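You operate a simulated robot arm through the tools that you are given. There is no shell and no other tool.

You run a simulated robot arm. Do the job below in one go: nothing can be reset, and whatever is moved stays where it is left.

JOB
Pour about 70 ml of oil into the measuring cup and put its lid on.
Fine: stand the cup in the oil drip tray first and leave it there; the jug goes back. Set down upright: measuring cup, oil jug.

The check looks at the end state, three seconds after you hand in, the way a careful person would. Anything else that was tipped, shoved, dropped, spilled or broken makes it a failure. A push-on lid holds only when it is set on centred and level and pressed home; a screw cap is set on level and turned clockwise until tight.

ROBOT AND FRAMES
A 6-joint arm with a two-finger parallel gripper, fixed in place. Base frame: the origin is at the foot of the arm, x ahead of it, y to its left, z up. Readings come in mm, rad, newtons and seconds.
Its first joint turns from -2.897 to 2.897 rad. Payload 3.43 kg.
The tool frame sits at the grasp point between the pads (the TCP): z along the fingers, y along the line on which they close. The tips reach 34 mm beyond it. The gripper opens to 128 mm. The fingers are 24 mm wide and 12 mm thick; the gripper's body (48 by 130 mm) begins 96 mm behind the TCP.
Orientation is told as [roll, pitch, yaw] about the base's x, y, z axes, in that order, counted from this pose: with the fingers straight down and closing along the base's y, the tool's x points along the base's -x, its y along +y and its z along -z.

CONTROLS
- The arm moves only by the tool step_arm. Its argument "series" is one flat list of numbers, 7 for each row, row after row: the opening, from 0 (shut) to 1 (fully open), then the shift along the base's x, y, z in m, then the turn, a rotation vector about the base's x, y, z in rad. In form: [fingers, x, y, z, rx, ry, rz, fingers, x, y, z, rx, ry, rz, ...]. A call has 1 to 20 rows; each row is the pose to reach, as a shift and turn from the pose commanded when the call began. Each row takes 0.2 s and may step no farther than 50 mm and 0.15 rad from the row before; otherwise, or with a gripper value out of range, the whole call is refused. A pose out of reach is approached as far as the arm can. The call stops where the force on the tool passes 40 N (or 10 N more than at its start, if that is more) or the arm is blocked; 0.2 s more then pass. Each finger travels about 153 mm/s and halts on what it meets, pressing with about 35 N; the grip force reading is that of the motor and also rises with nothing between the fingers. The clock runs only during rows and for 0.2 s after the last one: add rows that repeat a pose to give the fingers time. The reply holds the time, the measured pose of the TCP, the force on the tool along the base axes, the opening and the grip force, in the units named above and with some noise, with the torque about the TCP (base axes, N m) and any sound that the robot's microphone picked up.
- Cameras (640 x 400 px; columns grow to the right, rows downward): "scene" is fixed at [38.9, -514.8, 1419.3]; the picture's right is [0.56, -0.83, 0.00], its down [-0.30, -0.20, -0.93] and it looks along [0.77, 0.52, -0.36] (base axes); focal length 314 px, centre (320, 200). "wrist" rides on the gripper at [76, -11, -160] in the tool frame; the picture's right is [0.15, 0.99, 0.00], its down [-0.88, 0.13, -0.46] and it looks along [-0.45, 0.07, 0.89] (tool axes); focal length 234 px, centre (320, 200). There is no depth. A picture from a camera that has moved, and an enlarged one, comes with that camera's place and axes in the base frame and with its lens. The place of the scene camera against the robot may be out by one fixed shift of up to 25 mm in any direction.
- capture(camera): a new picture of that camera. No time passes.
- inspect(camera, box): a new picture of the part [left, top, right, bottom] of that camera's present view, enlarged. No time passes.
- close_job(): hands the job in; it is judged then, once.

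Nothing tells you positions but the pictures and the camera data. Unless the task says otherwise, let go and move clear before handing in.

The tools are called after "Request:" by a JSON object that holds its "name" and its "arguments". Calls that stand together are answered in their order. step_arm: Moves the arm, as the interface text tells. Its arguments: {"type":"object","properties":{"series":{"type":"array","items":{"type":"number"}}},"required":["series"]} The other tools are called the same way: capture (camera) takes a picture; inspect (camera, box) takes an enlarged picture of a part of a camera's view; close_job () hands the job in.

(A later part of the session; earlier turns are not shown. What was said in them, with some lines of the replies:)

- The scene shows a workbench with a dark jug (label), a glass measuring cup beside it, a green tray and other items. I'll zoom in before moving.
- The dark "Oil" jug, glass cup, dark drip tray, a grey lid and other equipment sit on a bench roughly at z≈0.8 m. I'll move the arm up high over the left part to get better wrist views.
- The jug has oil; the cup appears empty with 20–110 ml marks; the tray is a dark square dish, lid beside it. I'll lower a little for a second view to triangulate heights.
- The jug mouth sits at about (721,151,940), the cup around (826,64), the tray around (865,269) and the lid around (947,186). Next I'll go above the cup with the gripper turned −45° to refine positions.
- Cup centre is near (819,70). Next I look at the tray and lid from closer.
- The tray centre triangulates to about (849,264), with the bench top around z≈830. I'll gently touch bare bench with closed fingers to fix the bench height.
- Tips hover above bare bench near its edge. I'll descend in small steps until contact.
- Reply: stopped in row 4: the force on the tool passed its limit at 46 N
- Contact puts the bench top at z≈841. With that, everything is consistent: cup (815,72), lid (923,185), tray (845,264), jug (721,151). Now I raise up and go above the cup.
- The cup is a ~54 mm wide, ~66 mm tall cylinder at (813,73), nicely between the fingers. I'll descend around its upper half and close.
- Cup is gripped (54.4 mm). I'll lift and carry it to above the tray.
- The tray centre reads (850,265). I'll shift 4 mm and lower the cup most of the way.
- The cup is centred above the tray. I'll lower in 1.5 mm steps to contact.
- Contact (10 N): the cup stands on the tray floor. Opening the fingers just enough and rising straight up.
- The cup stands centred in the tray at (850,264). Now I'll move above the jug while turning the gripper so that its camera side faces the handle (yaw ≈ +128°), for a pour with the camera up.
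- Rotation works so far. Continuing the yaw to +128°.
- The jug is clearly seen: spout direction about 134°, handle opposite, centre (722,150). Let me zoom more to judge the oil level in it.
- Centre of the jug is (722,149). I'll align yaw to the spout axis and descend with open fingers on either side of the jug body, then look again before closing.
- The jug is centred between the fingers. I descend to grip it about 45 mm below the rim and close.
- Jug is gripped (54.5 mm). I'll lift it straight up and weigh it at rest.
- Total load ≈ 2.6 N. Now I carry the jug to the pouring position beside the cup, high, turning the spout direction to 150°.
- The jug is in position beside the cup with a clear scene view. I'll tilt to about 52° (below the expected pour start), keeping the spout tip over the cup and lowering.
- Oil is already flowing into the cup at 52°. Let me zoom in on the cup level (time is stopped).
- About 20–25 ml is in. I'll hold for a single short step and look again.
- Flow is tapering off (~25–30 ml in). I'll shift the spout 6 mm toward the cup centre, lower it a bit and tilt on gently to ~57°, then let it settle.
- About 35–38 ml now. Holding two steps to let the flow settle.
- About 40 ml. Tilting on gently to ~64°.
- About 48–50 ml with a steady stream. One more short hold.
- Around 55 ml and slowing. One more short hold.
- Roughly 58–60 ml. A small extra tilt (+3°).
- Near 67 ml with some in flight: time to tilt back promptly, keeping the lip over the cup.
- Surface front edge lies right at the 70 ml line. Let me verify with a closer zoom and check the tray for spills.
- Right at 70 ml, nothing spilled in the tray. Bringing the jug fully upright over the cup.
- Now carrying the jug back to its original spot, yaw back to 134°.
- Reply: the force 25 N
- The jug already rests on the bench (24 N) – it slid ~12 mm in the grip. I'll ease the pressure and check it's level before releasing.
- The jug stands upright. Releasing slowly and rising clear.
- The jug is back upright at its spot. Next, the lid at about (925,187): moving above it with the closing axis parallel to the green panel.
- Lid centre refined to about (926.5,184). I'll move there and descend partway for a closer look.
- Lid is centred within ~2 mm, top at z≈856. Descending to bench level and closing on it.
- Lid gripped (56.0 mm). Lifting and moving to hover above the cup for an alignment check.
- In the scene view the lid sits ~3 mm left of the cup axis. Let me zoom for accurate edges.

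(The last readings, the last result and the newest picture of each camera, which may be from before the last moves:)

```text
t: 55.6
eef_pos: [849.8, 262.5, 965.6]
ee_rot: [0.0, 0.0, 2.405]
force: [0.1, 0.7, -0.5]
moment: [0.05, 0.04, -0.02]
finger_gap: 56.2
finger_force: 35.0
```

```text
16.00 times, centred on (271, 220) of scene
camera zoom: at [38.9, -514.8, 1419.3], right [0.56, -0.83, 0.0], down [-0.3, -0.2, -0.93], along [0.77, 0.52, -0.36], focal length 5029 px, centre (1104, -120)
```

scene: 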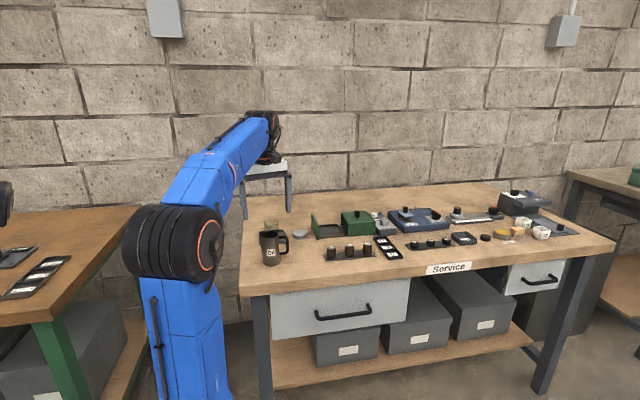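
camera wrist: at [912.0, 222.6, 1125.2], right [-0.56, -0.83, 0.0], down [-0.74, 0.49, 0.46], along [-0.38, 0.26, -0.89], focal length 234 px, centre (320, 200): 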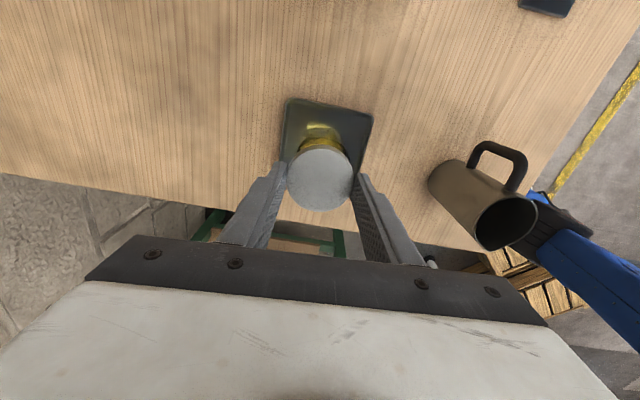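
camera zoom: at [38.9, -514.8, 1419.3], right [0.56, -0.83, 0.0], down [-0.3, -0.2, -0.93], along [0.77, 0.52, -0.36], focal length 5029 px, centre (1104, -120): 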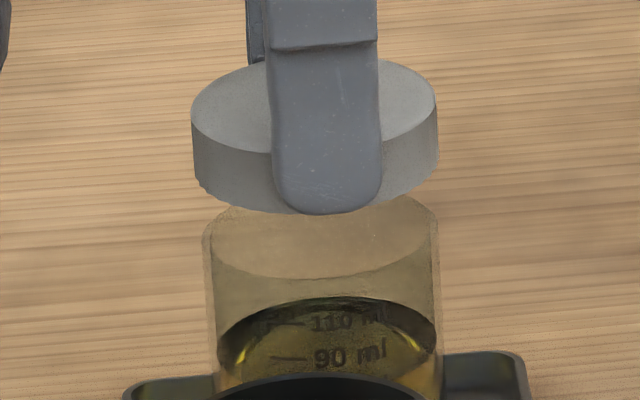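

Laterally aligned now (within 0.3 mm), and wrist view agrees within ~1 mm. Lowering to just above the rim, with a tiny correction.

Request:
{"name": "step_arm", "arguments": {"series": [0.38, 0.0004, 0.0004, -0.005, 0, 0, 0, 0.38, 0.0004, 0.0004, -0.01, 0, 0, 0, 0.38, 0.0004, 0.0004, -0.013, 0, 0, 0, 0.38, 0.0004, 0.0004, -0.013, 0, 0, 0]}}

Request:
{"name": "inspect", "arguments": {"camera": "scene", "box": [260, 209, 282, 231]}}

Request:
{"name": "inspect", "arguments": {"camera": "wrist", "box": [270, 90, 370, 160]}}

```text
t: 56.6
eef_pos: [851.0, 263.4, 952.8]
ee_rot: [-0.001, -0.001, 2.405]
force: [-0.5, 0.1, -0.4]
moment: [0.0, 0.04, 0.03]
finger_gap: 56.3
finger_force: 35.2
```

```text
16.00 times, centred on (271, 220) of scene
camera zoom: at [38.9, -514.8, 1419.3], right [0.56, -0.83, 0.0], down [-0.3, -0.2, -0.93], along [0.77, 0.52, -0.36], focal length 5029 px, centre (1104, -120)
```

zoom: 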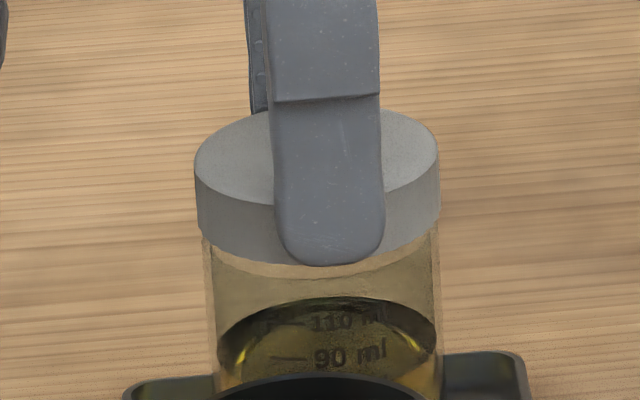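

```text
5.71 times, centred on (320, 125) of wrist
camera zoom: at [914.6, 220.3, 1112.0], right [-0.56, -0.83, 0.0], down [-0.74, 0.49, 0.46], along [-0.38, 0.25, -0.89], focal length 1338 px, centre (320, 629)
```

zoom: 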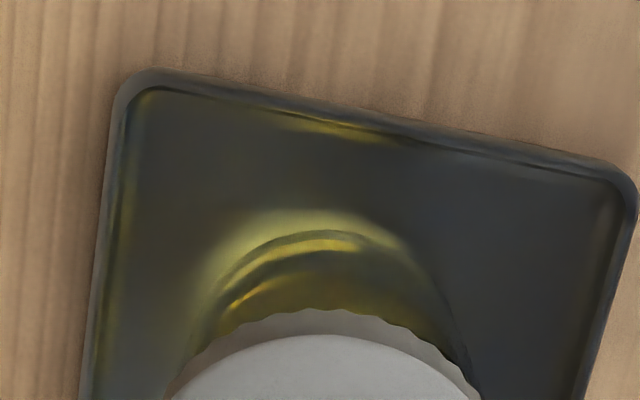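

Still aligned, lid ~3–4 mm above the rim. Now pressing down in small steps.

Request:
{"name": "step_arm", "arguments": {"series": [0.38, 0, 0, -0.002, 0, 0, 0, 0.38, 0, 0, -0.004, 0, 0, 0, 0.38, 0, 0, -0.006, 0, 0, 0, 0.38, 0, 0, -0.006, 0, 0, 0]}}

Request:
{"name": "inspect", "arguments": {"camera": "scene", "box": [260, 209, 282, 231]}}

```text
t: 57.6
eef_pos: [849.8, 262.1, 948.1]
ee_rot: [-0.003, 0.0, 2.405]
force: [2.2, 0.5, 21.0]
moment: [-0.05, 0.03, 0.01]
finger_gap: 56.3
finger_force: 34.6
heard: snap
```

```text
16.00 times, centred on (271, 220) of scene
camera zoom: at [38.9, -514.8, 1419.3], right [0.56, -0.83, 0.0], down [-0.3, -0.2, -0.93], along [0.77, 0.52, -0.36], focal length 5029 px, centre (1104, -120)
```

zoom: 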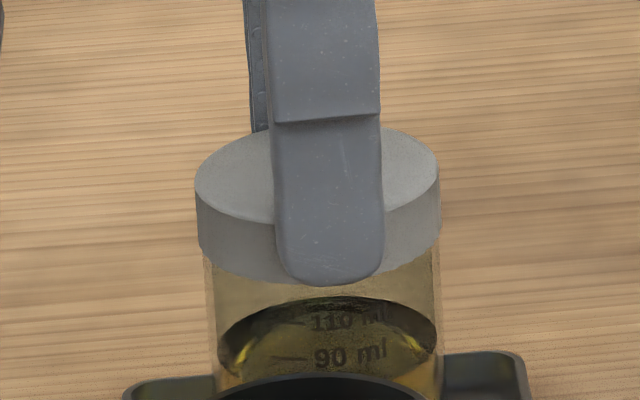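

A snap was heard at 21 N: the lid is home. Easing off, opening slightly and rising straight up.

Request:
{"name": "step_arm", "arguments": {"series": [0.38, 0, 0, 0.0015, 0, 0, 0, 0.45, 0, 0, 0.0015, 0, 0, 0, 0.5, 0, 0, 0.0015, 0, 0, 0, 0.6, 0, 0, 0.0015, 0, 0, 0, 0.65, 0, 0, 0.0015, 0, 0, 0, 0.65, 0, 0, 0.02, 0, 0, 0, 0.65, 0, 0, 0.06, 0, 0, 0, 0.65, 0, 0, 0.1, 0, 0, 0, 0.65, 0, 0, 0.14, 0, 0, 0, 0.65, 0, 0, 0.14, 0, 0, 0]}}

Request:
{"name": "inspect", "arguments": {"camera": "scene", "box": [258, 209, 292, 243]}}

Request:
{"name": "inspect", "arguments": {"camera": "wrist", "box": [220, 90, 420, 240]}}

Request:
{"name": "capture", "arguments": {"camera": "scene"}}

```text
t: 59.8
eef_pos: [851.6, 262.8, 1088.1]
ee_rot: [-0.001, -0.002, 2.406]
force: [0.3, 0.7, -0.1]
moment: [0.0, 0.01, -0.01]
finger_gap: 83.3
finger_force: 0.0
```

```text
11.76 times, centred on (275, 226) of scene
camera zoom: at [38.9, -514.8, 1419.3], right [0.56, -0.83, 0.0], down [-0.3, -0.2, -0.93], along [0.77, 0.52, -0.36], focal length 3698 px, centre (849, -106)
```

zoom: 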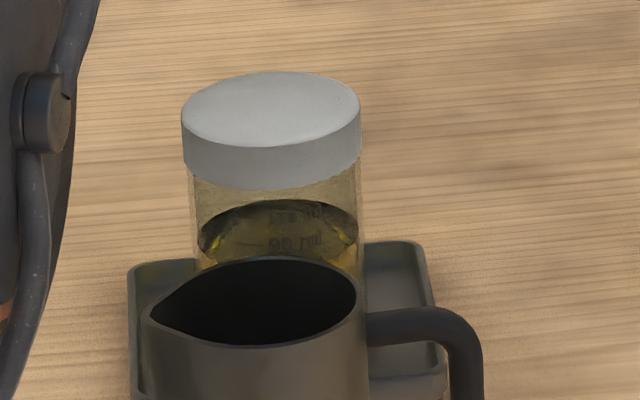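

```text
2.67 times, centred on (320, 165) of wrist
camera zoom: at [914.8, 220.1, 1246.6], right [-0.56, -0.83, 0.0], down [-0.74, 0.49, 0.46], along [-0.38, 0.25, -0.89], focal length 624 px, centre (320, 293)
```

zoom: 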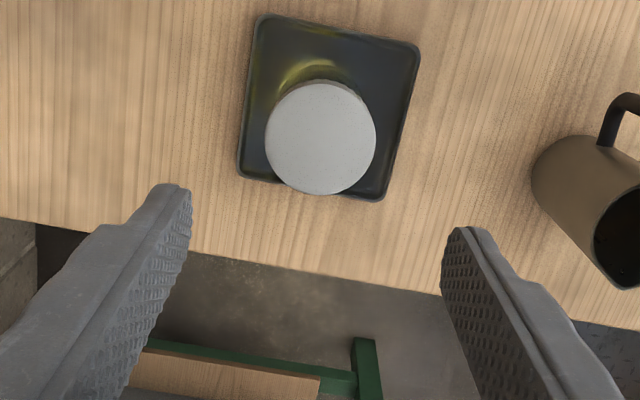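

```text
taken
```

scene: 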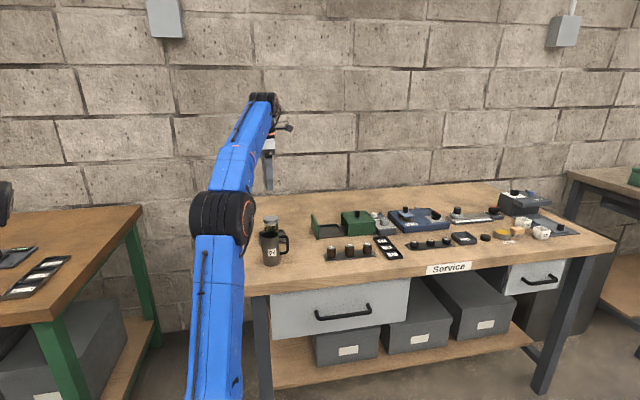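

Lid is on. I want to verify it's level and check the surroundings, so zooming in further.

Request:
{"name": "inspect", "arguments": {"camera": "scene", "box": [262, 210, 284, 232]}}

Request:
{"name": "inspect", "arguments": {"camera": "wrist", "box": [290, 90, 350, 170]}}

Request:
{"name": "inspect", "arguments": {"camera": "scene", "box": [240, 195, 330, 275]}}

```text
16.00 times, centred on (273, 221) of scene
camera zoom: at [38.9, -514.8, 1419.3], right [0.56, -0.83, 0.0], down [-0.3, -0.2, -0.93], along [0.77, 0.52, -0.36], focal length 5029 px, centre (1072, -136)
```

zoom: 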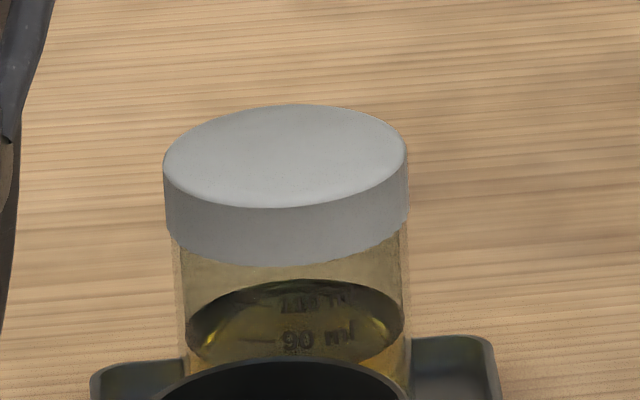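

```text
5.00 times, centred on (320, 130) of wrist
camera zoom: at [914.8, 220.1, 1246.6], right [-0.56, -0.83, 0.0], down [-0.74, 0.49, 0.46], along [-0.38, 0.25, -0.89], focal length 1171 px, centre (320, 550)
```

zoom: 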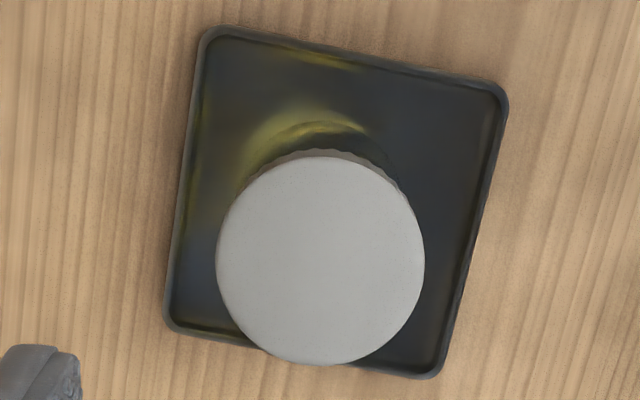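

```text
5.00 times, centred on (285, 235) of scene
camera zoom: at [38.9, -514.8, 1419.3], right [0.56, -0.83, 0.0], down [-0.3, -0.2, -0.93], along [0.77, 0.52, -0.36], focal length 1572 px, centre (495, 25)
```

zoom: 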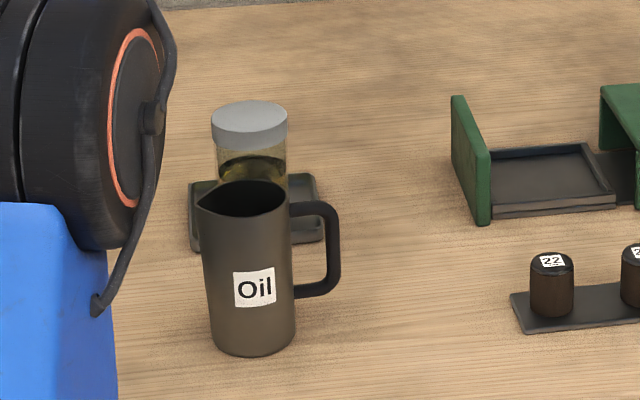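

The lid looks level (same ellipse tilt as the oil surface), the jug is upright at its spot and nothing else moved. I'll back the arm off and take a last look.

Request:
{"name": "step_arm", "arguments": {"series": [0.65, -0.02, -0.01, 0.02, 0, 0, 0, 0.65, -0.05, -0.03, 0.04, 0, 0, 0, 0.65, -0.09, -0.05, 0.06, 0, 0, 0, 0.65, -0.13, -0.07, 0.08, 0, 0, 0, 0.65, -0.16, -0.1, 0.1, 0, 0, 0, 0.65, -0.16, -0.1, 0.1, 0, 0, 0, 0.65, -0.16, -0.1, 0.1, 0, 0, 0]}}

Request:
{"name": "capture", "arguments": {"camera": "wrist"}}

Request:
{"name": "inspect", "arguments": {"camera": "scene", "box": [235, 190, 405, 290]}}

Request:
{"name": "inspect", "arguments": {"camera": "scene", "box": [258, 208, 292, 242]}}

Request:
{"name": "inspect", "arguments": {"camera": "wrist", "box": [180, 90, 420, 260]}}

```text
t: 61.4
eef_pos: [689.2, 162.6, 1171.0]
ee_rot: [-0.008, 0.004, 2.404]
force: [0.6, 0.8, -0.4]
moment: [-0.03, -0.03, -0.02]
finger_gap: 83.1
finger_force: 0.0
out of reach, approached as far as the arm can: row 5, 6, 7
```

```text
taken
camera wrist: at [751.4, 119.2, 1330.4], right [-0.56, -0.83, -0.01], down [-0.74, 0.49, 0.45], along [-0.37, 0.26, -0.89], focal length 234 px, centre (320, 200)
```

wrist: 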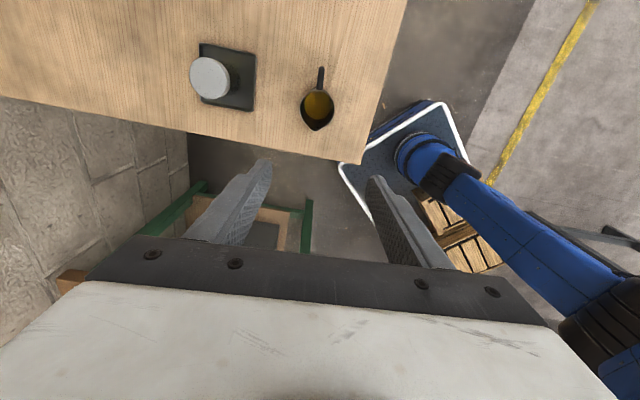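

```text
3.76 times, centred on (320, 240) of scene
camera zoom: at [38.9, -514.8, 1419.3], right [0.56, -0.83, 0.0], down [-0.3, -0.2, -0.93], along [0.77, 0.52, -0.36], focal length 1183 px, centre (320, 49)
```

zoom: 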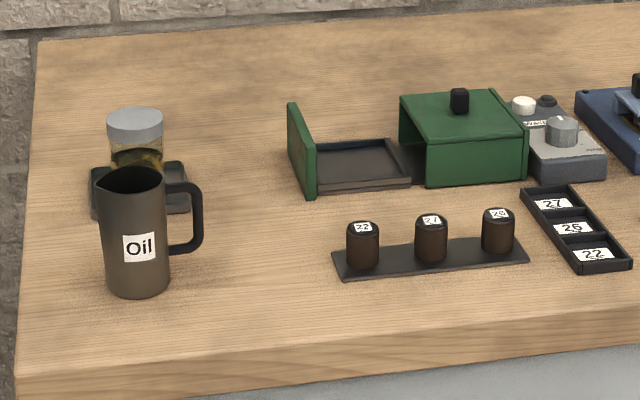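

```text
11.76 times, centred on (275, 225) of scene
camera zoom: at [38.9, -514.8, 1419.3], right [0.56, -0.83, 0.0], down [-0.3, -0.2, -0.93], along [0.77, 0.52, -0.36], focal length 3698 px, centre (849, -94)
```

zoom: 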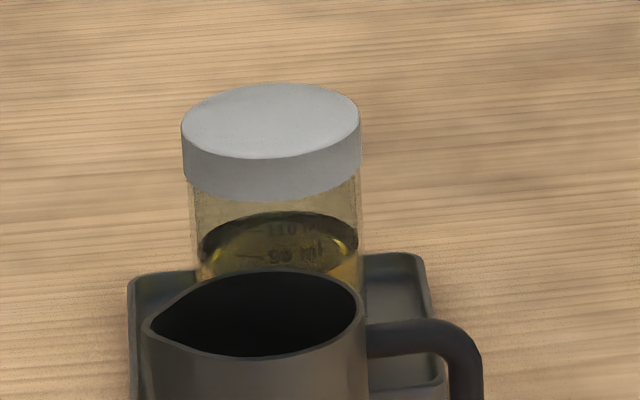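

```text
2.35 times, centred on (300, 175) of wrist
camera zoom: at [751.4, 119.2, 1330.4], right [-0.56, -0.83, -0.01], down [-0.74, 0.49, 0.45], along [-0.37, 0.26, -0.89], focal length 551 px, centre (367, 259)
```

zoom: 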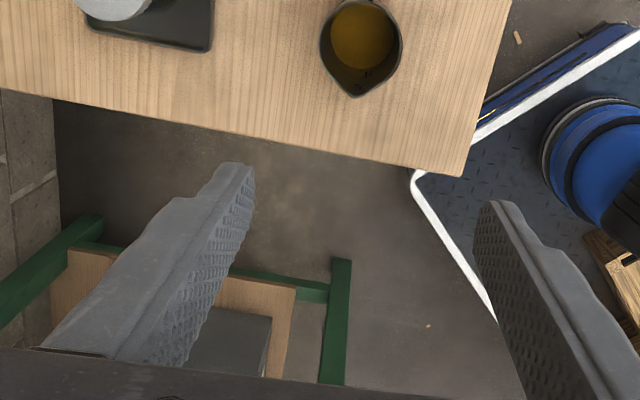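

The cup stands in the drip tray with about 70 ml of oil in it and its lid snapped on level. The jug is upright back at its spot, nothing else has moved, and the arm is clear, so I'm handing in.

Request:
{"name": "close_job", "arguments": {}}

```text
The job is handed in.
```

The job is handed in: the measuring cup stands upright in the oil drip tray with about 70 ml of oil in it and its lid on.

- **Oil level:** the settled surface sat right at the 70 ml line. I saw no oil on the bench and no pool in the tray.
- **Lid:** it was centred over the cup and pressed down with about 21 N. A snap was heard, and it looks level. By my estimate its skirt overlaps the rim by only about 1 mm, so I am relying on the snap that it is home; I did not press a second time.
- **Jug:** it slid about 12 mm in the grip during the pour, so it met the bench a little early when I set it down (about 24 N). It ended upright, within a few millimetres of where it started.

In the last pictures nothing else in view had moved, and the arm was clear of the bench when I handed in.
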